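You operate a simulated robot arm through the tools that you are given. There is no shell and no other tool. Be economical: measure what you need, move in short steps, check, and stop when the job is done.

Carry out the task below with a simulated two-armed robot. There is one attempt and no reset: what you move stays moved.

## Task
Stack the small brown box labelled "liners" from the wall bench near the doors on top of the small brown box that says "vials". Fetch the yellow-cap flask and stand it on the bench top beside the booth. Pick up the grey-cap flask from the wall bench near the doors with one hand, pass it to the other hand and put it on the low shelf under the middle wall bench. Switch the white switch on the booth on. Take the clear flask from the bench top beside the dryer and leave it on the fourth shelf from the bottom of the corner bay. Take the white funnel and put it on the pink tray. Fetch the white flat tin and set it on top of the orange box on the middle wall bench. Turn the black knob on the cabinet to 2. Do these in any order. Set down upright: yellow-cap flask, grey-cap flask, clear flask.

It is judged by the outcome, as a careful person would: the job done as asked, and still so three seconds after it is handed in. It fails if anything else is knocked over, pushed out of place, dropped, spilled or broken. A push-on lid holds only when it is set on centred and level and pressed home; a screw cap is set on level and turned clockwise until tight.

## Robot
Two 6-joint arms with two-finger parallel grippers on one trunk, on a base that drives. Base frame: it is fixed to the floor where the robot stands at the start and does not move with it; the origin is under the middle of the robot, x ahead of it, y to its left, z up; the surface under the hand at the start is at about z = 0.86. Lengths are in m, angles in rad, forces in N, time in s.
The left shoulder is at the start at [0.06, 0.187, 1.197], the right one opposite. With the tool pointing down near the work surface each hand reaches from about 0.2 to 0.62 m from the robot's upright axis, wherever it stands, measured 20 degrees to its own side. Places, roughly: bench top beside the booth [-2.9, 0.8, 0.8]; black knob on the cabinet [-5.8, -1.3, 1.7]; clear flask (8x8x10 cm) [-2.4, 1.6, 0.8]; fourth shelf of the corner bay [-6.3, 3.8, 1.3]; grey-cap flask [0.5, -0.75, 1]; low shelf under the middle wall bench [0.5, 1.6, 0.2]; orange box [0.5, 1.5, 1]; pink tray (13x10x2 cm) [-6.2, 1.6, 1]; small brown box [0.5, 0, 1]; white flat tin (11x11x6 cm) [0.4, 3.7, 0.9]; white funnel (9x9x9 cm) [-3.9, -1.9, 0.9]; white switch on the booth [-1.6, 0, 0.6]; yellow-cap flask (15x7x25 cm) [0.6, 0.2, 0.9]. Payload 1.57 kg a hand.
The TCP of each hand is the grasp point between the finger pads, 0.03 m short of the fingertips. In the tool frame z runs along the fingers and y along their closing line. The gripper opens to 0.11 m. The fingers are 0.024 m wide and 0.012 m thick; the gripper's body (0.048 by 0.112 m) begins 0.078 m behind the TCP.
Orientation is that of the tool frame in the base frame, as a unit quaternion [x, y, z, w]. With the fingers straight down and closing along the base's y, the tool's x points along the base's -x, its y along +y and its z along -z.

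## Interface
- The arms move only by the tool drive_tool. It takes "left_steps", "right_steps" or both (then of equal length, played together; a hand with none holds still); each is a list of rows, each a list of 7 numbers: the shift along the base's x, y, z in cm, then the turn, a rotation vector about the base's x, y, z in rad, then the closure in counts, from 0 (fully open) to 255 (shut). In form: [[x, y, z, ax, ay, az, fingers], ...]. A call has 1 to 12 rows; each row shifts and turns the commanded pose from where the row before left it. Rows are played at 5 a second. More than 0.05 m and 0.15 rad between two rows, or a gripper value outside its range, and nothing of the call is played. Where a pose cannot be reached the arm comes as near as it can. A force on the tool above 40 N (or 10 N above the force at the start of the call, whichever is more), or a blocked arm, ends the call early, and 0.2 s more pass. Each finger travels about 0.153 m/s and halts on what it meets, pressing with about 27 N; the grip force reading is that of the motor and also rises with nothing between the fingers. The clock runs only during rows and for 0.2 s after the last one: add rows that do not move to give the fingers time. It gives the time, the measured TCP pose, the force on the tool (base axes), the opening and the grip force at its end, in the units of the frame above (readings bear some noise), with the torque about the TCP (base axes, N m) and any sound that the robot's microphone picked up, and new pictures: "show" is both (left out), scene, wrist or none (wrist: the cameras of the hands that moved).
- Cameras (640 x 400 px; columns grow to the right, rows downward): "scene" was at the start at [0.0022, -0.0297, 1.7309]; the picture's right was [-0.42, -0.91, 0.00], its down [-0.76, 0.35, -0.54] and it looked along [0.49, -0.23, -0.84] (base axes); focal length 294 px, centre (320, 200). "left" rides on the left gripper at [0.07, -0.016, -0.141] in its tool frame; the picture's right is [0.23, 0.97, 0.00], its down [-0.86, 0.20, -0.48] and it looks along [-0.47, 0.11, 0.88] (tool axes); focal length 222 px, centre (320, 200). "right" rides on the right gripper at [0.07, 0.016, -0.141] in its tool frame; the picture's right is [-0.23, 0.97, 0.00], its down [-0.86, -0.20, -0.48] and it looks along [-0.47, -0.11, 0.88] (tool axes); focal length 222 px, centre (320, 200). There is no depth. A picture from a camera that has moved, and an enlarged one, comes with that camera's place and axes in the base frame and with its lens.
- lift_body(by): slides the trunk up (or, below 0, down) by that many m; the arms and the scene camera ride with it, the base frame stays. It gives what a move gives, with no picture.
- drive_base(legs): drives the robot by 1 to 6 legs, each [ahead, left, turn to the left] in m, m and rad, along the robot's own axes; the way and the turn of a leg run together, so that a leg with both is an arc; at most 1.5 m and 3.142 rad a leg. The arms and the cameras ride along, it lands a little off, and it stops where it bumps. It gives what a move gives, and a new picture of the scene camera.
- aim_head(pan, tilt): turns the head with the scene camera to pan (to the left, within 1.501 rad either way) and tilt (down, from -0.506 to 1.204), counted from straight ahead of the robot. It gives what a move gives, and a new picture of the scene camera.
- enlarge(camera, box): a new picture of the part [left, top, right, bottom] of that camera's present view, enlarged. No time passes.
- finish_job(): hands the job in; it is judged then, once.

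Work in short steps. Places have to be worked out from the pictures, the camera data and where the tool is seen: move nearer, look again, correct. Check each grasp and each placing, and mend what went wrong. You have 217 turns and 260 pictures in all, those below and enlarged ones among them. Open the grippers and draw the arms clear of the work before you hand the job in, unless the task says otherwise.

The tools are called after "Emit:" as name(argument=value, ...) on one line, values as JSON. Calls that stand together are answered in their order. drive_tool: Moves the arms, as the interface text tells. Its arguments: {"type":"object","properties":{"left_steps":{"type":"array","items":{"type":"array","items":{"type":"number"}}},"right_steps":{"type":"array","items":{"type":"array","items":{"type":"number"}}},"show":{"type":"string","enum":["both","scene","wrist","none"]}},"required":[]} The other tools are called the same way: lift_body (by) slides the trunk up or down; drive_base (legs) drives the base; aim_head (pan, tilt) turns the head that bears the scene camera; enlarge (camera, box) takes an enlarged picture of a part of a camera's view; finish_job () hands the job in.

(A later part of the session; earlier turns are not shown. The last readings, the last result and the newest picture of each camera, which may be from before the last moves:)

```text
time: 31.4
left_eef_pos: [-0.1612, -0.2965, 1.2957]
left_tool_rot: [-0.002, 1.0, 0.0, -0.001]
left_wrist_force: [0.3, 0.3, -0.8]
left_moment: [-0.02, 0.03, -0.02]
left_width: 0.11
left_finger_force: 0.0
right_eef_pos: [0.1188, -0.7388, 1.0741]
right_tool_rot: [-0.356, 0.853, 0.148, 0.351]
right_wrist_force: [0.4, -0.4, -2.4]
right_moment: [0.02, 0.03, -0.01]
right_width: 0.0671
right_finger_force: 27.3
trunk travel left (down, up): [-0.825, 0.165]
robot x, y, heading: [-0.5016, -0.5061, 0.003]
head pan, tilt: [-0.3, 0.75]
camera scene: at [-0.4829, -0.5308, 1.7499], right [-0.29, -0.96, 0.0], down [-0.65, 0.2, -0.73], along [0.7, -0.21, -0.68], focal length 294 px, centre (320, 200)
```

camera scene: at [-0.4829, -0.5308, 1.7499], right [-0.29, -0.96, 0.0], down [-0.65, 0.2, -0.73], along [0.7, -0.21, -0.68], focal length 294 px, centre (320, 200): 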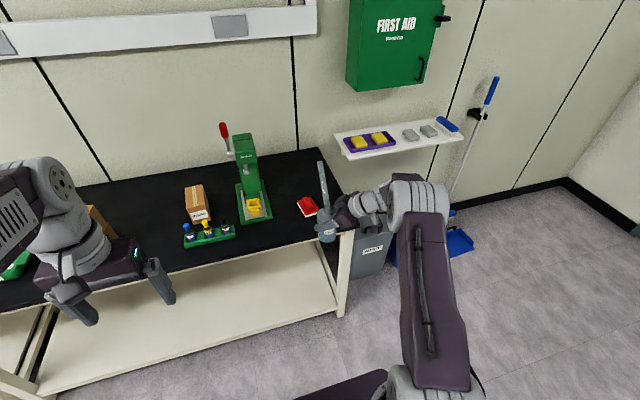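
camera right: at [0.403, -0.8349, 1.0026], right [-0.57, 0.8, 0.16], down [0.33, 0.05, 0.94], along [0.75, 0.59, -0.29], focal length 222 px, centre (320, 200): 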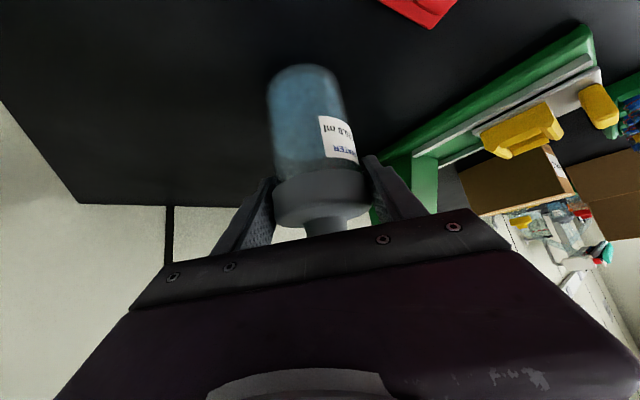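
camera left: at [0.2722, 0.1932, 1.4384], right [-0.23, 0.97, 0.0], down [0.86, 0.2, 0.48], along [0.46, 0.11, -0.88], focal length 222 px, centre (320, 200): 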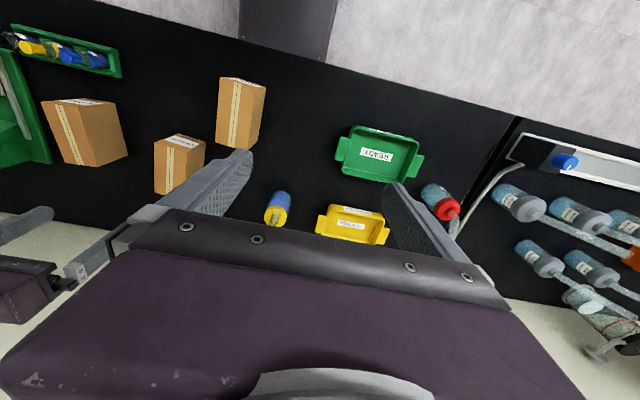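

Move the flask to the robot's midline and start pitching/yawing the left hand.

Emit:
drive_tool(left_steps=[[1, 0, -0.8, 0, -0.15, 0, 0], [1, 0, -0.8, 0, -0.15, 0, 0], [1, 0, -0.8, 0, -0.15, 0, 0], [1, 0, -0.8, 0, -0.15, 0, 0], [1, 0, -0.8, 0, -0.15, 0, 0], [1, 0, -0.8, 0, -0.15, 0, 0], [1, 0, -0.8, 0, -0.147, 0, 0], [1, 0, -0.8, 0, 0, -0.148, 0], [1, 0, -0.8, 0, 0, -0.148, 0], [1, 0, -0.8, 0, 0, -0.148, 0], [1, 0, -0.8, 0, 0, -0.148, 0], [1, 0, -0.8, 0, 0, -0.148, 0]], right_steps=[[0, 1.8, 0.4, 0, 0, 0, 255], [0, 1.8, 0.4, 0, 0, 0, 255], [0, 1.8, 0.4, 0, 0, 0, 255], [0, 1.8, 0.4, 0, 0, 0, 255], [0, 1.8, 0.4, 0, 0, 0, 255], [0, 1.8, 0.4, 0, 0, 0, 255], [0, 1.8, 0.4, 0, 0, 0, 255], [0, 1.8, 0.4, 0, 0, 0, 255], [0, 1.8, 0.4, 0, 0, 0, 255], [0, 1.8, 0.4, 0, 0, 0, 255], [0, 1.8, 0.4, 0, 0, 0, 255], [0, 1.8, 0.4, 0, 0, 0, 255]])

```text
time: 34.0
left_eef_pos: [-0.0351, -0.3043, 1.2205]
left_tool_rot: [0.342, 0.849, -0.176, 0.363]
left_wrist_force: [0.8, 0.0, -0.8]
left_moment: [-0.02, 0.02, -0.05]
left_width: 0.1101
left_finger_force: 0.0
left hand out of reach, approached as far as the arm can: row 5, 6, 7
right_eef_pos: [0.1197, -0.5201, 1.1244]
right_tool_rot: [-0.356, 0.853, 0.148, 0.352]
right_wrist_force: [0.0, 0.6, -3.3]
right_moment: [-0.01, 0.0, 0.02]
right_width: 0.0673
right_finger_force: 27.2
trunk travel left (down, up): [-0.825, 0.165]
robot x, y, heading: [-0.5033, -0.5056, 0.006]
head pan, tilt: [-0.3, 0.75]
camera scene: at [-0.4834, -0.5282, 1.7499], right [-0.29, -0.96, 0.0], down [-0.65, 0.2, -0.73], along [0.7, -0.21, -0.68], focal length 294 px, centre (320, 200)
camera right: at [0.0035, -0.6144, 1.1748], right [-0.58, 0.8, 0.16], down [0.33, 0.05, 0.94], along [0.74, 0.6, -0.3], focal length 222 px, centre (320, 200)
camera left: at [-0.1526, -0.2056, 1.2671], right [0.58, 0.79, -0.22], down [0.33, 0.02, 0.94], along [0.75, -0.61, -0.25], focal length 222 px, centre (320, 200)
```

scene: 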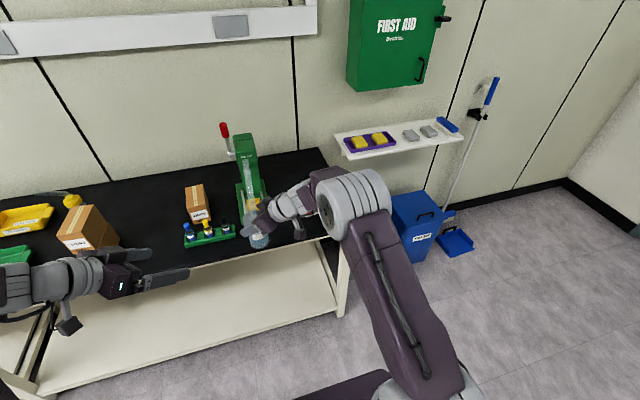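
right: 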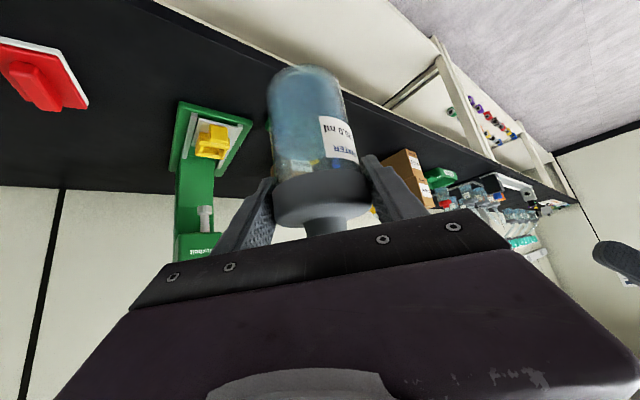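
left: 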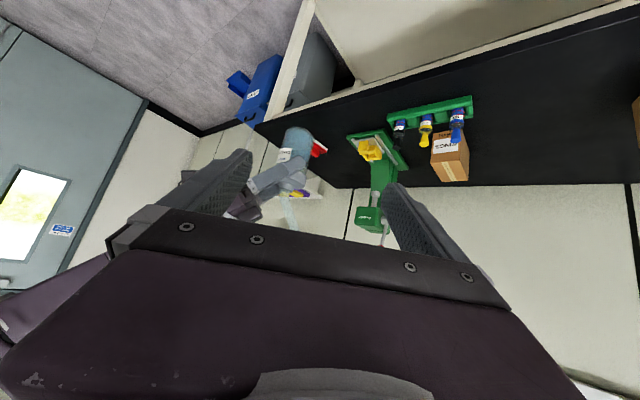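

Left hand sees the flask. Bring it to a pre-grasp ~14 cm away, with yaw to about -55°.

Emit:
drive_tool(left_steps=[[1.6, -2.2, -0.8, 0, 0, -0.11, 0], [1.6, -2.2, -0.8, 0, 0, -0.11, 0], [1.6, -2.2, -0.8, 0, 0, 0, 0], [1.6, -2.2, -0.8, 0, 0, 0, 0], [1.6, -2.2, -0.8, 0, 0, 0, 0], [0, 0, 0, 0, 0, 0, 0]])

```text
time: 35.4
left_eef_pos: [0.0435, -0.4165, 1.1824]
left_tool_rot: [0.432, 0.806, -0.214, 0.343]
left_wrist_force: [-0.8, -0.5, 0.0]
left_moment: [0.01, 0.01, 0.01]
left_width: 0.1101
left_finger_force: 0.0
right_eef_pos: [0.1175, -0.5215, 1.1246]
right_tool_rot: [-0.356, 0.853, 0.148, 0.352]
right_wrist_force: [0.4, 0.4, -2.3]
right_moment: [0.03, -0.01, 0.0]
right_width: 0.0675
right_finger_force: 27.4
trunk travel left (down, up): [-0.825, 0.165]
robot x, y, heading: [-0.5021, -0.5072, 0.004]
head pan, tilt: [-0.3, 0.75]
camera scene: at [-0.4859, -0.5302, 1.75], right [-0.29, -0.96, 0.0], down [-0.65, 0.2, -0.73], along [0.7, -0.21, -0.68], focal length 294 px, centre (320, 200)
camera left: at [-0.0501, -0.2962, 1.2285], right [0.73, 0.65, -0.22], down [0.33, -0.06, 0.94], along [0.6, -0.76, -0.25], focal length 222 px, centre (320, 200)
```

scene: 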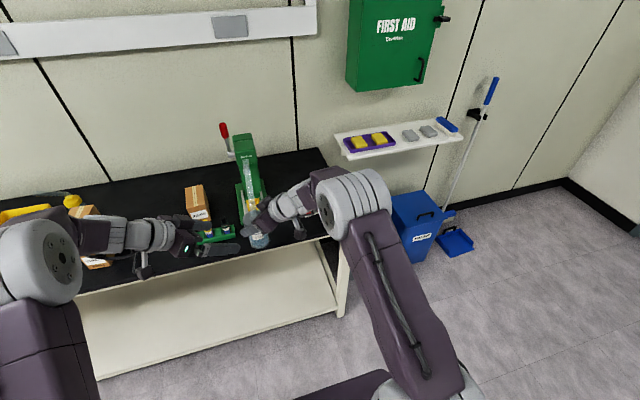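
left: 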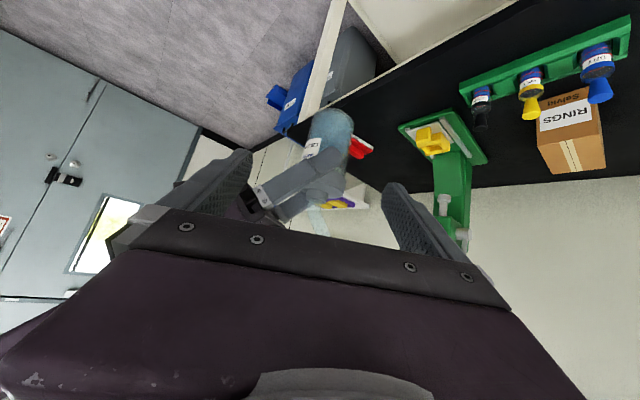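

Flask body is ~15.8 cm ahead along the left tool axis, 1.2 cm off laterally. Correct, lessen pitch slightly, and advance partway.

Emit:
drive_tool(left_steps=[[1, 0.64, -1, -0.12, -0.08, 0, 0], [1.3, -2, -2, 0, 0, 0, 0], [1.3, -2, -2, 0, 0, 0, 0], [1, -1.5, -1.5, 0, 0, 0, 0], [0, 0, 0, 0, 0, 0, 0]])

Emit:
enlarge(camera="scene", box=[180, 160, 340, 270])

```text
time: 36.6
left_eef_pos: [0.0885, -0.4659, 1.114]
left_tool_rot: [0.419, 0.778, -0.245, 0.4]
left_wrist_force: [-0.2, 0.2, 0.7]
left_moment: [0.02, 0.01, 0.03]
left_width: 0.1099
left_finger_force: 0.1
right_eef_pos: [0.119, -0.5214, 1.1239]
right_tool_rot: [-0.355, 0.853, 0.147, 0.352]
right_wrist_force: [0.3, 0.2, -2.8]
right_moment: [0.04, 0.02, 0.01]
right_width: 0.067
right_finger_force: 27.1
trunk travel left (down, up): [-0.825, 0.165]
robot x, y, heading: [-0.5051, -0.5048, 0.004]
head pan, tilt: [-0.3, 0.75]
camera scene: at [-0.4854, -0.5303, 1.7499], right [-0.29, -0.96, 0.0], down [-0.65, 0.2, -0.73], along [0.7, -0.21, -0.68], focal length 294 px, centre (320, 200)
camera left: at [-0.0079, -0.3417, 1.1388], right [0.75, 0.62, -0.23], down [0.25, 0.06, 0.97], along [0.61, -0.78, -0.11], focal length 222 px, centre (320, 200)
```

scene: 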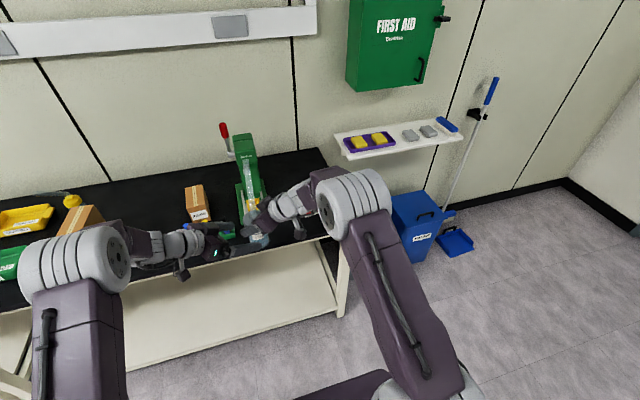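
left: 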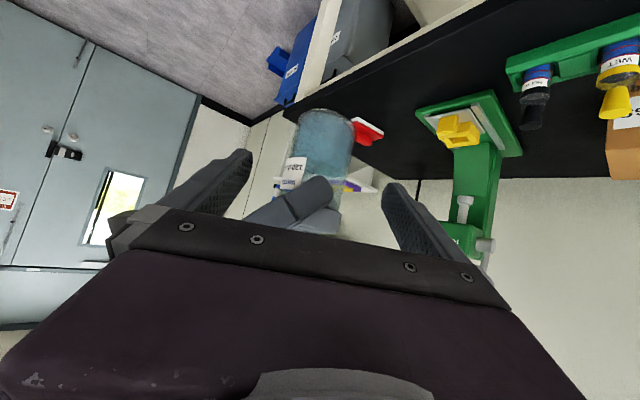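

```text
3.64 times, centred on (260, 215) of scene
camera zoom: at [-0.4854, -0.5303, 1.7499], right [-0.29, -0.96, 0.0], down [-0.65, 0.2, -0.73], along [0.7, -0.21, -0.68], focal length 1068 px, centre (538, 146)
```

zoom: 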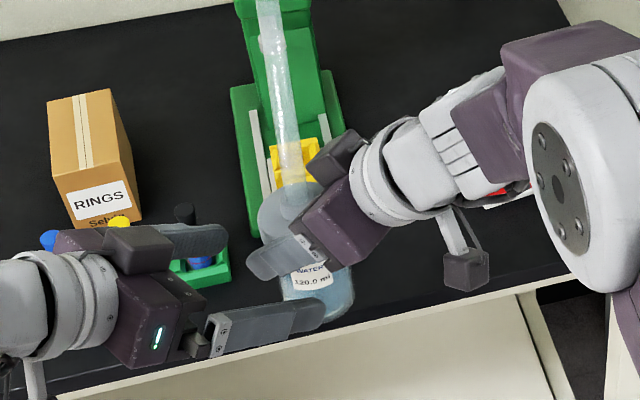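

Left tool is centred laterally, 7.4 cm to go. Advance and close the left fingers on the lower body.

Emit:
drive_tool(left_steps=[[1, -1.8, -1.3, 0, 0, 0, 0], [1, -1.8, -1.3, 0, 0, 0, 0], [1, -1.8, -1.3, 0, 0, 0, 0], [0, 0, 0, 0, 0, 0, 0], [0, 0, 0, 0, 0, 0, 255], [0, 0, 0, 0, 0, 0, 255], [0, 0, 0, 0, 0, 0, 255]])

Emit:
enlarge(camera="scene", box=[200, 190, 320, 270])

```text
time: 38.2
left_eef_pos: [0.1207, -0.52, 1.0754]
left_tool_rot: [0.418, 0.778, -0.244, 0.401]
left_wrist_force: [5.5, -0.8, -1.2]
left_moment: [0.2, -0.25, 0.01]
left_width: 0.062
left_finger_force: 26.8
right_eef_pos: [0.1204, -0.5207, 1.1224]
right_tool_rot: [-0.356, 0.853, 0.148, 0.352]
right_wrist_force: [-5.2, 1.0, 1.6]
right_moment: [-0.21, 0.54, -0.05]
right_width: 0.0672
right_finger_force: 27.0
trunk travel left (down, up): [-0.825, 0.165]
robot x, y, heading: [-0.5058, -0.5062, 0.008]
head pan, tilt: [-0.3, 0.75]
camera scene: at [-0.485, -0.5304, 1.7499], right [-0.29, -0.96, 0.0], down [-0.65, 0.2, -0.73], along [0.7, -0.21, -0.68], focal length 294 px, centre (320, 200)
camera left: at [0.0228, -0.3951, 1.0986], right [0.75, 0.62, -0.23], down [0.25, 0.06, 0.97], along [0.61, -0.78, -0.11], focal length 222 px, centre (320, 200)
```

scene: 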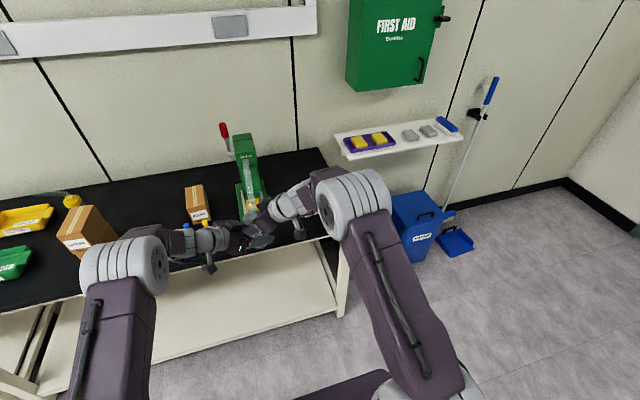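
left: 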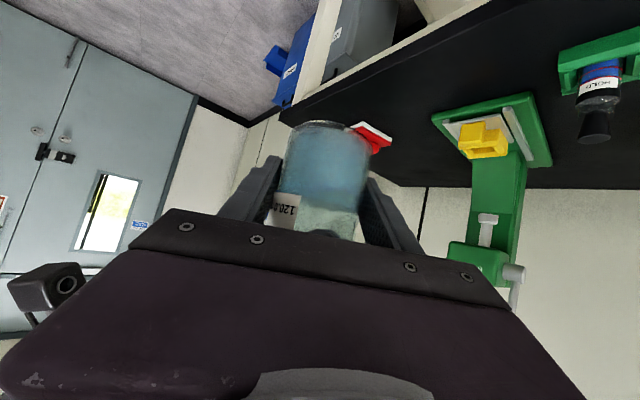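

```text
5.00 times, centred on (260, 230) of scene
camera zoom: at [-0.485, -0.5304, 1.7499], right [-0.29, -0.96, 0.0], down [-0.65, 0.2, -0.73], along [0.7, -0.21, -0.68], focal length 1468 px, centre (620, 50)
```

zoom: 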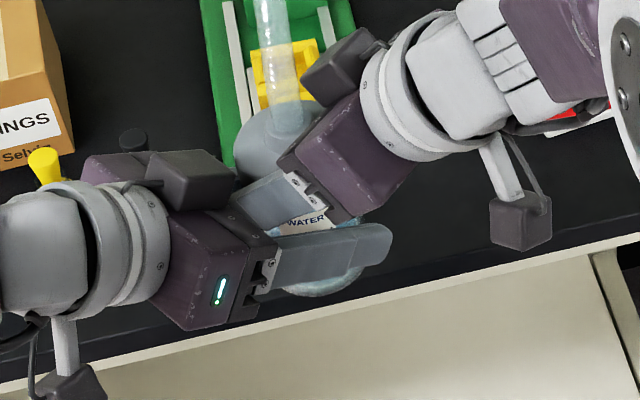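

Left holds the body (6.2 cm). Release the right hand and withdraw it along its tool axis.

Emit:
drive_tool(right_steps=[[0, 0, 0, 0, 0, 0, 120], [0, 0, 0, 0, 0, 0, 0], [0, 0, 0, 0, 0, 0, 0], [-1.5, -1.5, 2.1, 0, 0, 0, 0], [-1.5, -1.5, 2.1, 0, 0, 0, 0], [-2, -2, 2.5, 0, 0, 0, 0], [-2, -2, 2.5, 0, 0, 0, 0], [-2, -3, 1.5, 0, 0, 0, 0], [-2, -3, 0, 0, 0, 0, 0], [0, 0, 0, 0, 0, 0, 0]], show="scene")

Emit:
enlarge(camera="scene", box=[180, 160, 340, 270])

```text
time: 40.4
left_eef_pos: [0.1188, -0.5183, 1.0746]
left_tool_rot: [0.418, 0.778, -0.245, 0.401]
left_wrist_force: [0.1, -0.1, -1.4]
left_moment: [-0.02, 0.0, 0.01]
left_width: 0.0616
left_finger_force: 27.0
right_eef_pos: [0.0074, -0.6532, 1.2278]
right_tool_rot: [-0.356, 0.853, 0.148, 0.352]
right_wrist_force: [-0.5, 0.5, 0.4]
right_moment: [0.0, 0.01, 0.0]
right_width: 0.11
right_finger_force: 0.0
trunk travel left (down, up): [-0.825, 0.165]
robot x, y, heading: [-0.5047, -0.5007, 0.004]
head pan, tilt: [-0.3, 0.75]
camera scene: at [-0.4847, -0.5299, 1.7499], right [-0.29, -0.96, 0.0], down [-0.65, 0.2, -0.73], along [0.7, -0.21, -0.68], focal length 294 px, centre (320, 200)
```

scene: 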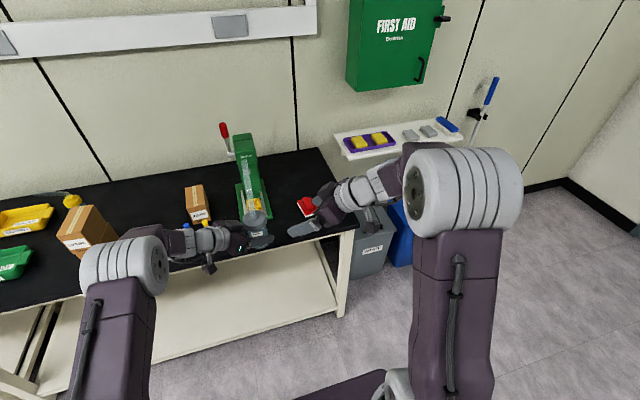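

```text
3.64 times, centred on (260, 215) of scene
camera zoom: at [-0.4847, -0.5299, 1.7499], right [-0.29, -0.96, 0.0], down [-0.65, 0.2, -0.73], along [0.7, -0.21, -0.68], focal length 1068 px, centre (538, 146)
```

zoom: 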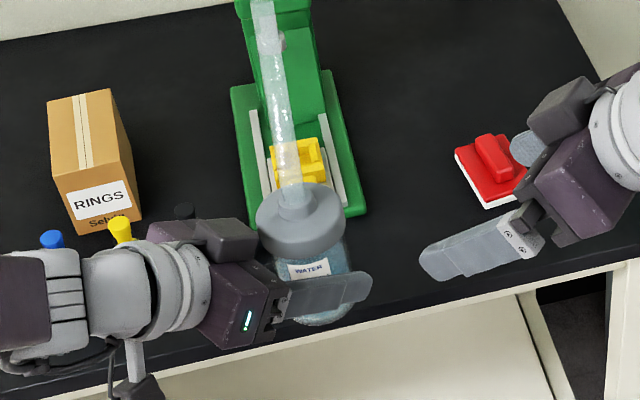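

Hand-over done. Now look left toward the middle wall bench before driving.

Emit:
aim_head(pan=1.0, tilt=0.6)

```text
time: 41.9
left_eef_pos: [0.1185, -0.52, 1.0741]
left_tool_rot: [0.419, 0.778, -0.245, 0.399]
left_wrist_force: [-0.3, 0.1, -0.5]
left_moment: [-0.01, 0.03, 0.01]
left_width: 0.0616
left_finger_force: 27.8
right_eef_pos: [0.0082, -0.6539, 1.2282]
right_tool_rot: [-0.356, 0.853, 0.148, 0.352]
right_wrist_force: [-0.4, 0.3, 0.5]
right_moment: [-0.01, 0.02, 0.0]
right_width: 0.11
right_finger_force: 0.1
trunk travel left (down, up): [-0.825, 0.165]
robot x, y, heading: [-0.5056, -0.507, 0.006]
head pan, tilt: [1.0, 0.6]
camera scene: at [-0.5167, -0.4318, 1.7628], right [0.84, -0.54, 0.0], down [-0.3, -0.48, -0.82], along [0.44, 0.7, -0.57], focal length 294 px, centre (320, 200)
```

scene: 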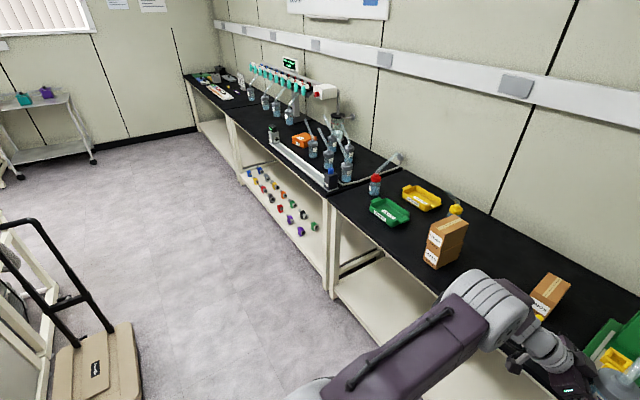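

The middle bench shelf holds two rows of small items; trolley stays at x<-0.95. Drive left ~1.9 m along x=-0.48.

Emit:
drive_base(legs=[[0.02, 1.0, 0], [0, 0.95, 0]])

Emit:
aim_head(pan=0.0, tilt=0.9)

```text
time: 51.7
left_eef_pos: [0.134, 1.4537, 1.0754]
left_tool_rot: [0.418, 0.778, -0.244, 0.4]
left_wrist_force: [-0.4, 0.4, 0.4]
left_moment: [-0.01, 0.02, 0.01]
left_width: 0.0614
left_finger_force: 27.0
right_eef_pos: [0.0216, 1.3186, 1.2272]
right_tool_rot: [-0.357, 0.853, 0.149, 0.352]
right_wrist_force: [0.5, 0.1, 0.5]
right_moment: [0.02, 0.02, 0.03]
right_width: 0.11
right_finger_force: 0.0
trunk travel left (down, up): [-0.825, 0.165]
robot x, y, heading: [-0.4913, 1.4674, 0.002]
head pan, tilt: [1.0, 0.6]
camera scene: at [-0.5034, 1.5399, 1.7629], right [0.85, -0.53, 0.0], down [-0.3, -0.48, -0.83], along [0.44, 0.7, -0.56], focal length 294 px, centre (320, 200)
```

scene: 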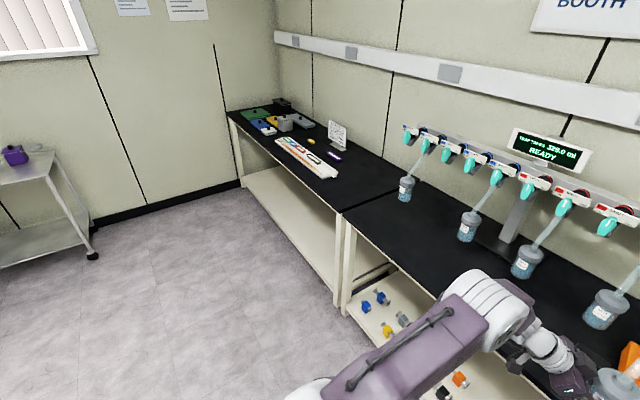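

```text
time: 53.0
left_eef_pos: [0.1322, 1.4548, 1.0749]
left_tool_rot: [0.418, 0.778, -0.245, 0.4]
left_wrist_force: [-0.2, -0.1, 0.0]
left_moment: [-0.05, 0.04, 0.01]
left_width: 0.0616
left_finger_force: 26.8
right_eef_pos: [0.0219, 1.3208, 1.2274]
right_tool_rot: [-0.356, 0.853, 0.148, 0.352]
right_wrist_force: [0.3, 0.7, 0.2]
right_moment: [0.02, -0.02, 0.01]
right_width: 0.1101
right_finger_force: 0.0
trunk travel left (down, up): [-0.825, 0.165]
robot x, y, heading: [-0.4867, 1.4654, 0.004]
head pan, tilt: [0.0, 0.901]
camera scene: at [-0.4751, 1.4668, 1.738], right [0.01, -1.0, 0.0], down [-0.78, -0.01, -0.62], along [0.62, 0.0, -0.78], focal length 294 px, centre (320, 200)
```

scene: 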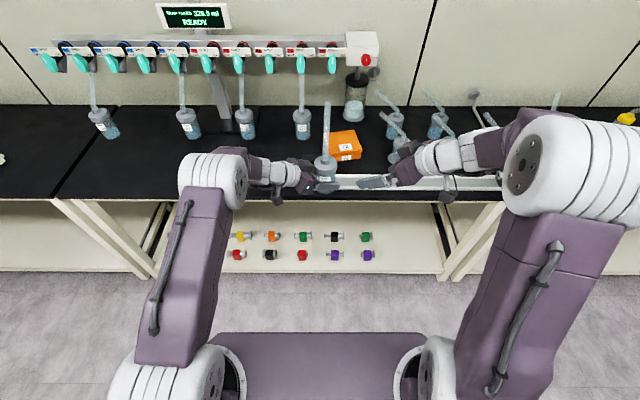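

Shelf items lie at y≈1.2–2.0, x≈0.33–0.45. The free left end of the shelf (y≈2.1–2.35) avoids the trolley, so drive left 0.6 and back 0.1 and look.

Emit:
drive_base(legs=[[-0.1, 0, 0], [0, 0.6, 0]])

Emit:
aim_head(pan=0.3, tilt=0.95)

```text
time: 57.0
left_eef_pos: [0.0261, 2.037, 1.074]
left_tool_rot: [0.417, 0.779, -0.243, 0.4]
left_wrist_force: [-0.2, 0.0, -2.8]
left_moment: [-0.02, 0.03, 0.0]
left_width: 0.0616
left_finger_force: 27.1
right_eef_pos: [-0.0834, 1.9028, 1.2267]
right_tool_rot: [-0.358, 0.852, 0.149, 0.352]
right_wrist_force: [0.3, 0.2, -0.5]
right_moment: [0.02, -0.01, -0.03]
right_width: 0.1098
right_finger_force: 0.0
trunk travel left (down, up): [-0.825, 0.165]
robot x, y, heading: [-0.5942, 2.0491, 0.008]
head pan, tilt: [0.0, 0.901]
camera scene: at [-0.581, 2.0467, 1.738], right [0.01, -1.0, 0.0], down [-0.78, -0.01, -0.62], along [0.62, 0.01, -0.78], focal length 294 px, centre (320, 200)
```

scene: 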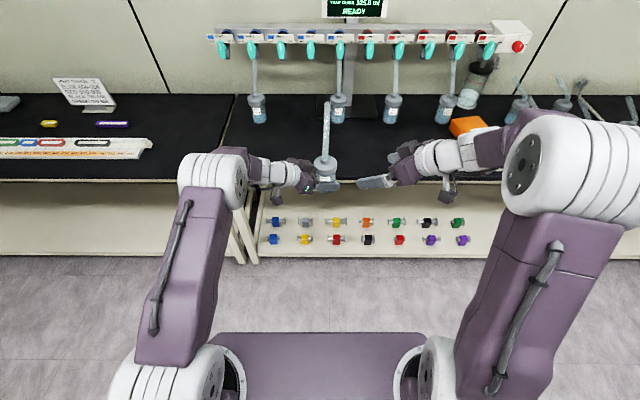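

```text
time: 57.8
left_eef_pos: [0.0262, 2.0386, 1.0755]
left_tool_rot: [0.417, 0.778, -0.244, 0.401]
left_wrist_force: [0.8, 0.9, -3.4]
left_moment: [0.0, 0.04, 0.01]
left_width: 0.0613
left_finger_force: 27.4
right_eef_pos: [-0.0836, 1.9029, 1.229]
right_tool_rot: [-0.358, 0.852, 0.148, 0.352]
right_wrist_force: [0.1, 0.4, -0.7]
right_moment: [0.01, 0.0, 0.02]
right_width: 0.1101
right_finger_force: 0.2
trunk travel left (down, up): [-0.825, 0.165]
robot x, y, heading: [-0.5919, 2.0495, 0.007]
head pan, tilt: [0.3, 0.949]
camera scene: at [-0.5873, 2.0703, 1.7344], right [0.3, -0.95, 0.0], down [-0.77, -0.25, -0.58], along [0.55, 0.18, -0.81], focal length 294 px, centre (320, 200)
```

scene: 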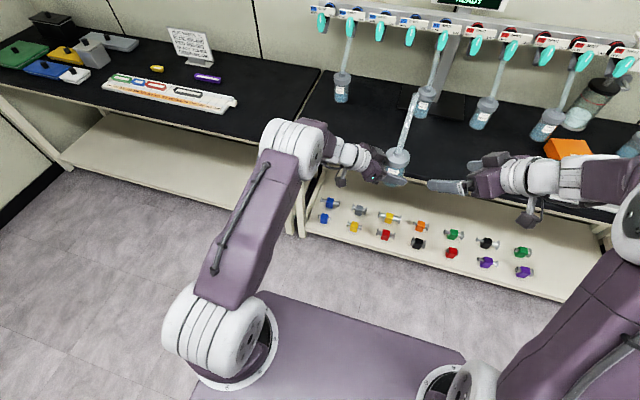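

The items fill the left end too; only the right end (y≈0.83–1.14) is free. Re-orient the left hand to face forward and pull in, then drive there.

Emit:
drive_tool(left_steps=[[-1.3, 1.7, 0, 0, 0, 0.13, 255], [-1.3, 1.7, 0, 0, 0, 0.13, 255], [-1.3, 1.7, 0, 0, 0, 0.13, 255], [-1.3, 1.7, 0, 0, 0, 0.13, 255], [-1.3, 1.7, 0, 0, 0, 0.13, 255], [-1.3, 1.7, 0, 0, 0, 0.13, 255], [-1.3, 1.7, 0, 0, 0, 0.13, 255], [0, 0, 0, 0, 0, 0, 255]], show="scene")

Emit:
drive_base(legs=[[0.12, 0, 0], [0, -1.2, 0]])

```text
time: 59.6
left_eef_pos: [-0.0459, 2.2272, 1.0877]
left_tool_rot: [0.036, 0.884, -0.06, 0.462]
left_wrist_force: [-1.0, -1.5, -3.0]
left_moment: [0.0, -0.02, 0.06]
left_width: 0.0614
left_finger_force: 26.8
left hand out of reach, approached as far as the arm can: row 6, 7
right_eef_pos: [-0.0829, 1.9016, 1.2273]
right_tool_rot: [-0.358, 0.852, 0.149, 0.352]
right_wrist_force: [-0.1, 0.5, -0.1]
right_moment: [0.03, 0.02, 0.03]
right_width: 0.1098
right_finger_force: 0.1
trunk travel left (down, up): [-0.825, 0.165]
robot x, y, heading: [-0.5968, 2.0495, 0.009]
head pan, tilt: [0.3, 0.949]
camera scene: at [-0.5875, 2.0681, 1.7344], right [0.3, -0.95, 0.0], down [-0.77, -0.25, -0.58], along [0.55, 0.18, -0.81], focal length 294 px, centre (320, 200)
```

scene: 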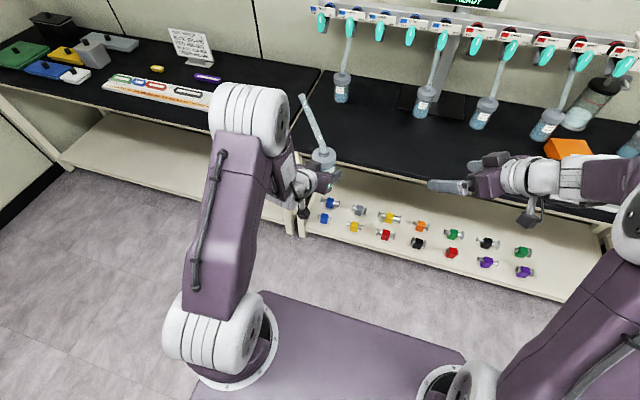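

```text
time: 66.5
left_eef_pos: [0.0738, 1.0328, 1.0865]
left_tool_rot: [0.044, 0.884, -0.064, 0.462]
left_wrist_force: [0.3, 0.7, -3.1]
left_moment: [0.0, 0.03, 0.03]
left_width: 0.0617
left_finger_force: 27.3
right_eef_pos: [0.0319, 0.7095, 1.2284]
right_tool_rot: [-0.35, 0.855, 0.145, 0.354]
right_wrist_force: [0.7, 0.1, 0.9]
right_moment: [0.0, -0.03, 0.03]
right_width: 0.11
right_finger_force: 0.1
trunk travel left (down, up): [-0.825, 0.165]
robot x, y, heading: [-0.48, 0.8597, -0.005]
head pan, tilt: [0.3, 0.949]
camera scene: at [-0.47, 0.8861, 1.7344], right [0.29, -0.96, 0.0], down [-0.78, -0.23, -0.58], along [0.56, 0.17, -0.81], focal length 294 px, centre (320, 200)
```

scene: 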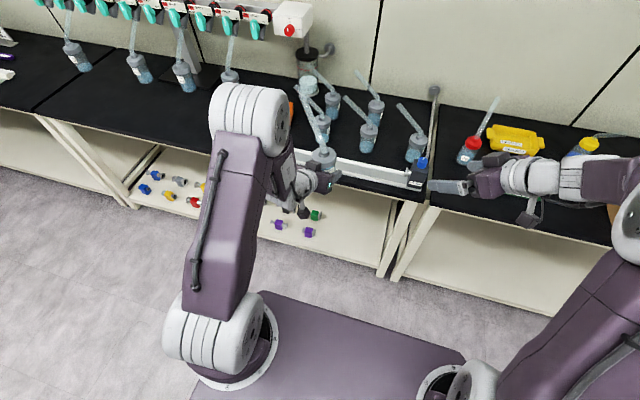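

Upright and in position over clear floor in front of the bench. Lower the trunk 0.72 m.

Emit:
lift_body(by=-0.72)

Emit:
aim_head(pan=0.15, tilt=0.6)

```text
refused: -0.72 is not a number from -0.4 to 0.4
```

```text
time: 67.3
left_eef_pos: [0.0747, 1.0336, 1.0882]
left_tool_rot: [0.045, 0.884, -0.064, 0.461]
left_wrist_force: [-1.0, -0.2, -2.9]
left_moment: [0.01, 0.03, 0.0]
left_width: 0.0614
left_finger_force: 27.3
right_eef_pos: [0.031, 0.7088, 1.2272]
right_tool_rot: [-0.351, 0.855, 0.147, 0.353]
right_wrist_force: [0.4, 1.1, -0.3]
right_moment: [-0.01, 0.02, 0.01]
right_width: 0.11
right_finger_force: 0.1
trunk travel left (down, up): [-0.825, 0.165]
robot x, y, heading: [-0.4804, 0.8659, -0.008]
head pan, tilt: [0.15, 0.6]
camera scene: at [-0.4522, 0.8765, 1.7627], right [0.14, -0.99, 0.0], down [-0.56, -0.08, -0.82], along [0.82, 0.12, -0.57], focal length 294 px, centre (320, 200)
```

scene: 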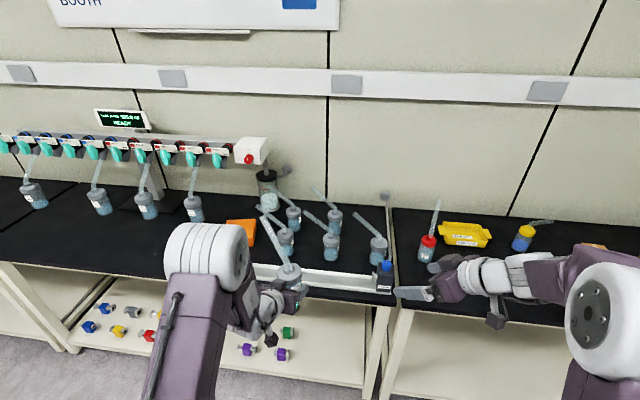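

Lift limit is 0.4 per call; lower in two steps.

Emit:
lift_body(by=-0.4)

Emit:
lift_body(by=-0.32)

Emit:
aim_head(pan=0.1, tilt=0.5)

```text
time: 71.2
left_eef_pos: [0.0736, 1.0332, 0.687]
left_tool_rot: [0.044, 0.884, -0.064, 0.461]
left_wrist_force: [0.0, -0.2, -2.6]
left_moment: [-0.03, -0.01, 0.0]
left_width: 0.0614
left_finger_force: 27.1
right_eef_pos: [0.0309, 0.709, 0.829]
right_tool_rot: [-0.35, 0.855, 0.146, 0.354]
right_wrist_force: [0.1, 1.0, 0.3]
right_moment: [0.0, 0.01, -0.02]
right_width: 0.1098
right_finger_force: 0.1
trunk travel left (down, up): [-0.425, 0.565]
robot x, y, heading: [-0.4783, 0.8668, -0.006]
head pan, tilt: [0.15, 0.6]
```

```text
time: 74.3
left_eef_pos: [0.0743, 1.0333, 0.3672]
left_tool_rot: [0.045, 0.884, -0.064, 0.461]
left_wrist_force: [0.1, 0.6, -2.8]
left_moment: [0.02, 0.05, -0.01]
left_width: 0.0617
left_finger_force: 27.2
right_eef_pos: [0.0308, 0.7097, 0.5073]
right_tool_rot: [-0.35, 0.855, 0.146, 0.353]
right_wrist_force: [-0.3, 0.2, -0.2]
right_moment: [0.01, 0.0, -0.01]
right_width: 0.11
right_finger_force: 0.1
trunk travel left (down, up): [-0.105, 0.885]
robot x, y, heading: [-0.4802, 0.8656, -0.011]
head pan, tilt: [0.15, 0.6]
```

```text
time: 75.0
left_eef_pos: [0.0736, 1.0332, 0.3677]
left_tool_rot: [0.044, 0.884, -0.064, 0.462]
left_wrist_force: [0.1, -0.3, -2.0]
left_moment: [-0.05, 0.04, 0.0]
left_width: 0.0613
left_finger_force: 27.3
right_eef_pos: [0.0301, 0.7092, 0.508]
right_tool_rot: [-0.35, 0.855, 0.145, 0.353]
right_wrist_force: [0.6, 0.9, -0.2]
right_moment: [-0.02, -0.02, -0.01]
right_width: 0.1096
right_finger_force: 0.1
trunk travel left (down, up): [-0.105, 0.885]
robot x, y, heading: [-0.4823, 0.8653, -0.008]
head pan, tilt: [0.099, 0.499]
camera scene: at [-0.4493, 0.8726, 1.0519], right [0.09, -1.0, 0.0], down [-0.48, -0.04, -0.88], along [0.87, 0.08, -0.48], focal length 294 px, centre (320, 200)
```

scene: 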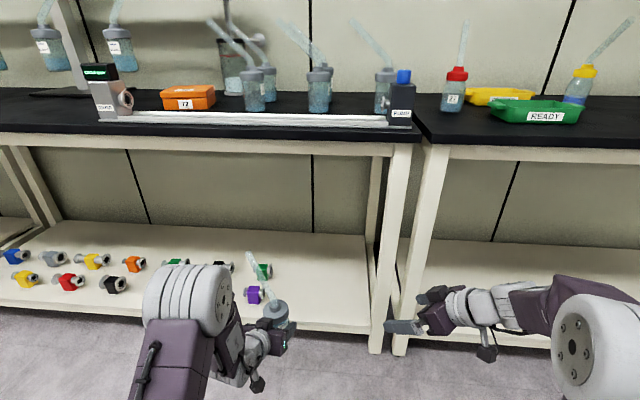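

Clear view: free shelf spot around (0.38,0.97). Before driving in, retract the right hand (it would hit the bench legs).

Emit:
drive_tool(right_steps=[[-1.75, -0.4, 0.5, 0, 0, -0.131, 0], [-1.75, -0.4, 0.5, 0, 0, -0.131, 0], [-1.75, -0.4, 0.5, 0, 0, -0.131, 0], [-1.75, -0.4, 0.5, 0, 0, -0.131, 0], [-1.75, -0.4, 0.5, 0, 0, -0.131, 0], [-1.75, -0.4, 0.5, 0, 0, -0.131, 0], [-1.75, -0.4, 0.5, 0, 0.131, 0, 0], [-1.75, -0.4, 0.5, 0, 0.131, 0, 0], [-1.75, -0.4, 0.5, 0, 0.131, 0, 0], [-1.75, -0.4, 0.5, 0, 0.131, 0, 0], [-1.75, -0.4, 0.5, 0, 0.131, 0, 0], [-1.75, -0.4, 0.5, 0, 0.131, 0, 0]], show="scene")

```text
time: 77.6
left_eef_pos: [0.0732, 1.0336, 0.3671]
left_tool_rot: [0.045, 0.884, -0.064, 0.461]
left_wrist_force: [0.2, -0.4, -3.3]
left_moment: [-0.01, 0.02, 0.01]
left_width: 0.0616
left_finger_force: 27.0
right_eef_pos: [-0.1198, 0.6293, 0.5036]
right_tool_rot: [-0.02, 0.977, -0.078, 0.2]
right_wrist_force: [1.1, 0.1, 0.3]
right_moment: [-0.02, 0.0, -0.03]
right_width: 0.1099
right_finger_force: 0.0
right hand out of reach, approached as far as the arm can: row 7, 8, 9, 10, 11, 12
trunk travel left (down, up): [-0.105, 0.885]
robot x, y, heading: [-0.4797, 0.8652, -0.008]
head pan, tilt: [0.099, 0.499]
camera scene: at [-0.4492, 0.8725, 1.0519], right [0.09, -1.0, 0.0], down [-0.48, -0.04, -0.88], along [0.87, 0.08, -0.48], focal length 294 px, centre (320, 200)
```

scene: 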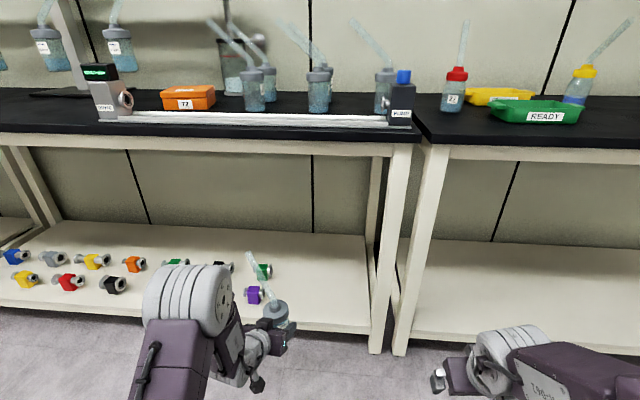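

Right hand is retracted enough. Drive forward 0.27 and right 0.06 at this height (flask base ≈0.32, above the shelf).

Emit:
drive_base(legs=[[0.27, -0.06, 0]])

```text
time: 79.5
left_eef_pos: [0.3385, 0.9726, 0.3672]
left_tool_rot: [0.044, 0.884, -0.064, 0.461]
left_wrist_force: [-0.7, 0.0, -2.3]
left_moment: [-0.02, 0.02, 0.02]
left_width: 0.0614
left_finger_force: 26.8
right_eef_pos: [0.1456, 0.5688, 0.5039]
right_tool_rot: [-0.02, 0.977, -0.078, 0.2]
right_wrist_force: [0.4, 0.0, 0.1]
right_moment: [-0.01, 0.01, -0.03]
right_width: 0.1099
right_finger_force: 0.1
trunk travel left (down, up): [-0.105, 0.885]
robot x, y, heading: [-0.2163, 0.8043, -0.006]
head pan, tilt: [0.099, 0.499]
camera scene: at [-0.1841, 0.8118, 1.0519], right [0.09, -1.0, 0.0], down [-0.48, -0.04, -0.88], along [0.87, 0.08, -0.48], focal length 294 px, centre (320, 200)
```

scene: 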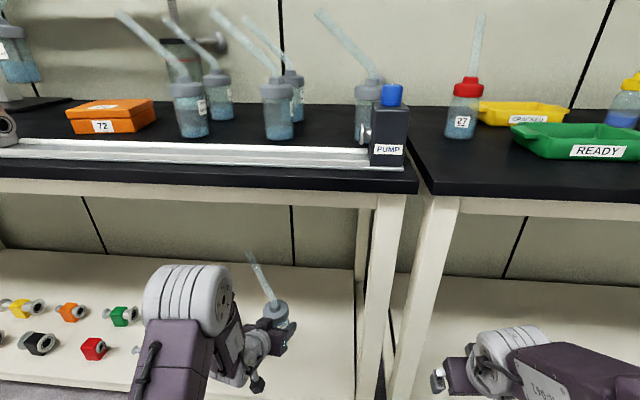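

Flask is over the free spot. Extend 5 cm and lower 9 cm with the arm, then look.

Emit:
drive_tool(left_steps=[[2, 0, -1, 0, 0, 0, 255], [2, 0, -2, 0, 0, 0, 255], [1, 0, -2, 0, 0, 0, 255], [0, 0, -2, 0, 0, 0, 255], [0, 0, -2, 0, 0, 0, 255], [0, 0, 0, 0, 0, 0, 255]], show="both")

```text
time: 80.9
left_eef_pos: [0.3899, 0.9741, 0.2768]
left_tool_rot: [0.043, 0.883, -0.065, 0.462]
left_wrist_force: [-0.2, -0.6, -3.8]
left_moment: [0.02, 0.03, 0.01]
left_width: 0.0615
left_finger_force: 27.0
right_eef_pos: [0.1462, 0.5697, 0.5036]
right_tool_rot: [-0.019, 0.976, -0.078, 0.201]
right_wrist_force: [0.2, 0.3, 0.0]
right_moment: [0.01, 0.02, 0.01]
right_width: 0.1099
right_finger_force: 0.1
trunk travel left (down, up): [-0.105, 0.885]
robot x, y, heading: [-0.2167, 0.8028, -0.009]
head pan, tilt: [0.099, 0.499]
camera scene: at [-0.184, 0.8118, 1.0519], right [0.09, -1.0, 0.0], down [-0.48, -0.04, -0.88], along [0.87, 0.08, -0.48], focal length 294 px, centre (320, 200)
camera left: at [0.2326, 0.9808, 0.3023], right [0.0, 0.97, -0.26], down [0.13, 0.26, 0.96], along [0.99, -0.04, -0.12], focal length 222 px, centre (320, 200)
```

scene: 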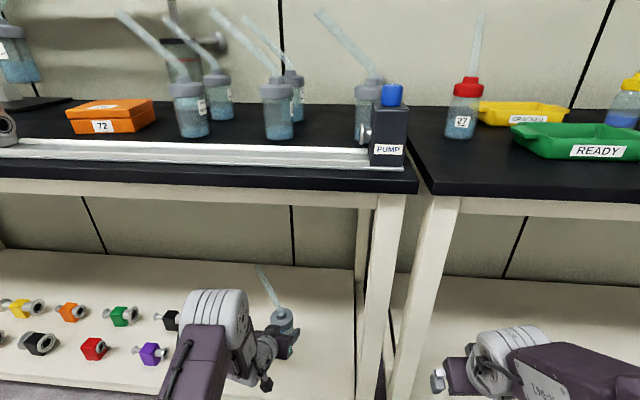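
left: 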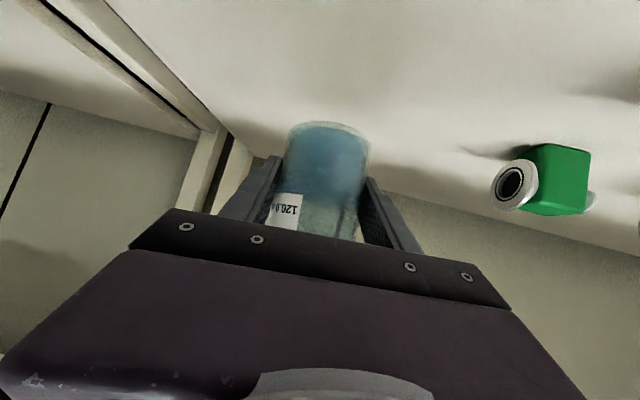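

Clear of items. Lower gently until contact.

Emit:
drive_tool(left_steps=[[0, 0, -1, 0, 0, 0, 255], [0, 0, -1, 0, 0, 0, 255], [0, 0, -0.5, 0, 0, 0, 255], [0, 0, -0.5, 0, 0, 0, 255], [0, 0, 0, 0, 0, 0, 255]], show="none")

```text
time: 82.1
left_eef_pos: [0.3883, 0.9754, 0.2468]
left_tool_rot: [0.043, 0.884, -0.066, 0.461]
left_wrist_force: [0.3, -0.1, -2.4]
left_moment: [0.0, 0.04, -0.01]
left_width: 0.0615
left_finger_force: 27.3
right_eef_pos: [0.1462, 0.5693, 0.503]
right_tool_rot: [-0.02, 0.976, -0.078, 0.2]
right_wrist_force: [0.4, 0.1, 0.0]
right_moment: [0.0, 0.0, 0.01]
right_width: 0.1099
right_finger_force: 0.1
trunk travel left (down, up): [-0.105, 0.885]
robot x, y, heading: [-0.2146, 0.8022, -0.006]
head pan, tilt: [0.099, 0.499]
```

No contact yet; continue 3 mm steps.

Emit:
drive_tool(left_steps=[[0, 0, -0.4, 0, 0, 0, 255], [0, 0, -0.4, 0, 0, 0, 255], [0, 0, -0.3, 0, 0, 0, 255], [0, 0, -0.3, 0, 0, 0, 255], [0, 0, 0, 0, 0, 0, 255]], show="wrist")

```text
time: 83.3
left_eef_pos: [0.3884, 0.9739, 0.234]
left_tool_rot: [0.043, 0.884, -0.067, 0.461]
left_wrist_force: [0.1, 0.3, -2.9]
left_moment: [-0.02, 0.02, 0.02]
left_width: 0.0614
left_finger_force: 26.9
right_eef_pos: [0.146, 0.569, 0.5023]
right_tool_rot: [-0.019, 0.977, -0.078, 0.199]
right_wrist_force: [0.5, 0.1, 0.8]
right_moment: [0.02, -0.01, -0.01]
right_width: 0.11
right_finger_force: 0.1
trunk travel left (down, up): [-0.105, 0.885]
robot x, y, heading: [-0.2113, 0.8037, -0.006]
head pan, tilt: [0.099, 0.499]
camera left: at [0.2315, 0.9818, 0.2593], right [0.01, 0.96, -0.26], down [0.13, 0.26, 0.96], along [0.99, -0.04, -0.12], focal length 222 px, centre (320, 200)
```

left: 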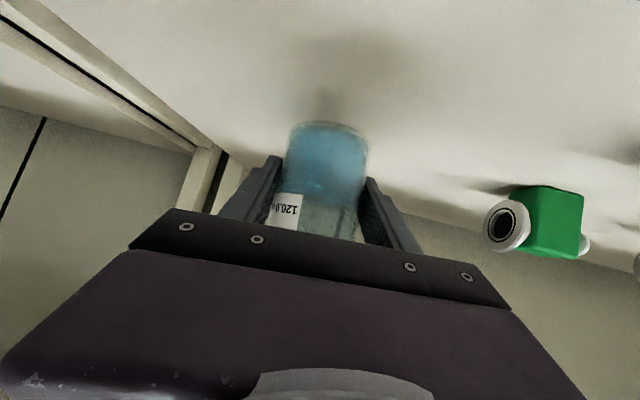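

Flask bottom ≈0.195 and shelf somewhat lower; continue down in 4 mm steps.

Emit:
drive_tool(left_steps=[[0, 0, -0.4, 0, 0, 0, 255], [0, 0, -0.4, 0, 0, 0, 255], [0, 0, -0.4, 0, 0, 0, 255], [0, 0, -0.4, 0, 0, 0, 255], [0, 0, -0.4, 0, 0, 0, 255], [0, 0, 0, 0, 0, 0, 255]], show="wrist")

```text
time: 84.7
left_eef_pos: [0.3893, 0.9735, 0.2127]
left_tool_rot: [0.044, 0.884, -0.068, 0.46]
left_wrist_force: [0.0, 0.3, -3.1]
left_moment: [-0.04, 0.02, 0.02]
left_width: 0.0613
left_finger_force: 27.0
right_eef_pos: [0.1456, 0.5681, 0.5036]
right_tool_rot: [-0.02, 0.977, -0.078, 0.199]
right_wrist_force: [0.2, -0.4, -0.2]
right_moment: [0.01, -0.01, 0.03]
right_width: 0.1102
right_finger_force: 0.0
trunk travel left (down, up): [-0.105, 0.885]
robot x, y, heading: [-0.2136, 0.8005, -0.007]
head pan, tilt: [0.099, 0.499]
camera left: at [0.2325, 0.9812, 0.2387], right [0.01, 0.96, -0.26], down [0.13, 0.26, 0.96], along [0.99, -0.04, -0.12], focal length 222 px, centre (320, 200)
```

left: 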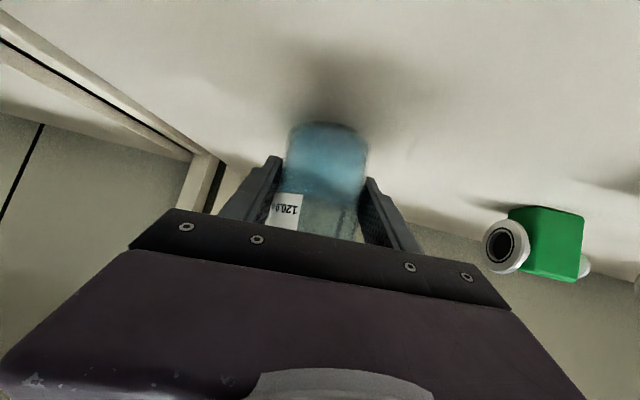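

Still free; the shadow converges. Continue.

Emit:
drive_tool(left_steps=[[0, 0, -0.3, 0, 0, 0, 255], [0, 0, -0.3, 0, 0, 0, 255], [0, 0, -0.3, 0, 0, 0, 255], [0, 0, -0.3, 0, 0, 0, 255], [0, 0, 0, 0, 0, 0, 255]], show="none")

```text
time: 85.9
left_eef_pos: [0.39, 0.9735, 0.2048]
left_tool_rot: [0.044, 0.883, -0.069, 0.463]
left_wrist_force: [0.2, 0.1, 17.0]
left_moment: [0.43, 0.01, 0.04]
left_width: 0.0618
left_finger_force: 26.9
right_eef_pos: [0.1459, 0.5695, 0.5051]
right_tool_rot: [-0.019, 0.976, -0.077, 0.201]
right_wrist_force: [-0.1, -0.6, 0.2]
right_moment: [0.0, 0.01, -0.02]
right_width: 0.1099
right_finger_force: 0.1
trunk travel left (down, up): [-0.105, 0.885]
robot x, y, heading: [-0.2151, 0.8044, -0.007]
head pan, tilt: [0.099, 0.499]
```

Contact at z=0.205. Ease, open slowly, and back out along the tool axis.

Emit:
drive_tool(left_steps=[[0, 0, 0.2, 0, 0, 0, 255], [0, 0, 0, 0, 0, 0, 110], [0, 0, 0, 0, 0, 0, 60], [0, 0, 0, 0, 0, 0, 0], [0, 0, 0, 0, 0, 0, 0], [-2.4, 0.45, 1.7, 0, 0, 0, 0], [-2.4, 0.45, 1.7, 0, 0, 0, 0], [-2.4, 0.45, 1.7, 0, 0, 0, 0], [-2.4, 0.45, 1.7, 0, 0, 0, 0], [-2.4, 0.45, 1.7, 0, 0, 0, 0], [0, 0, 0, 0, 0, 0, 0]], show="both")

```text
time: 88.3
left_eef_pos: [0.346, 0.9716, 0.3113]
left_tool_rot: [0.037, 0.886, -0.074, 0.457]
left_wrist_force: [-0.4, 0.1, -0.5]
left_moment: [0.01, -0.02, 0.0]
left_width: 0.11
left_finger_force: 0.1
left hand out of reach, approached as far as the arm can: row 6, 7, 8, 9, 10
right_eef_pos: [0.1454, 0.5691, 0.5024]
right_tool_rot: [-0.019, 0.976, -0.078, 0.201]
right_wrist_force: [-0.2, -0.5, -0.1]
right_moment: [0.02, -0.02, 0.02]
right_width: 0.11
right_finger_force: 0.0
trunk travel left (down, up): [-0.105, 0.885]
robot x, y, heading: [-0.2139, 0.8066, -0.004]
head pan, tilt: [0.099, 0.499]
camera scene: at [-0.1845, 0.8116, 1.0519], right [0.09, -1.0, 0.0], down [-0.48, -0.04, -0.88], along [0.87, 0.08, -0.48], focal length 294 px, centre (320, 200)
camera left: at [0.1882, 0.9785, 0.3373], right [0.0, 0.96, -0.28], down [0.14, 0.28, 0.95], along [0.99, -0.04, -0.13], focal length 222 px, centre (320, 200)
```

scene: 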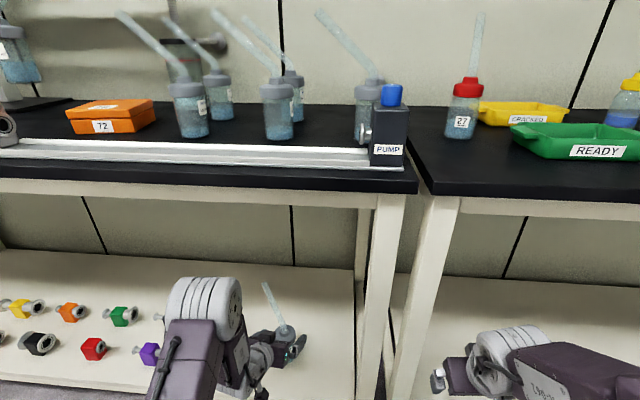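
left: 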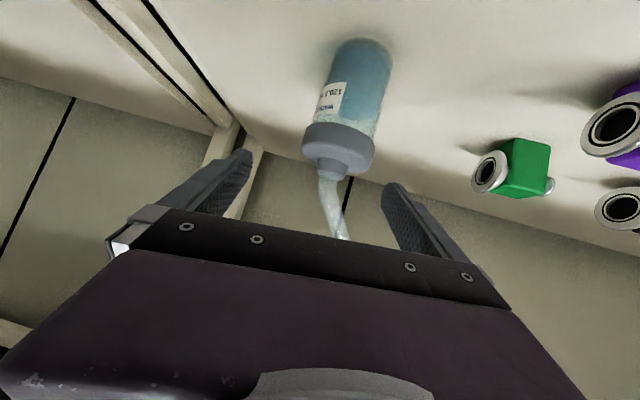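

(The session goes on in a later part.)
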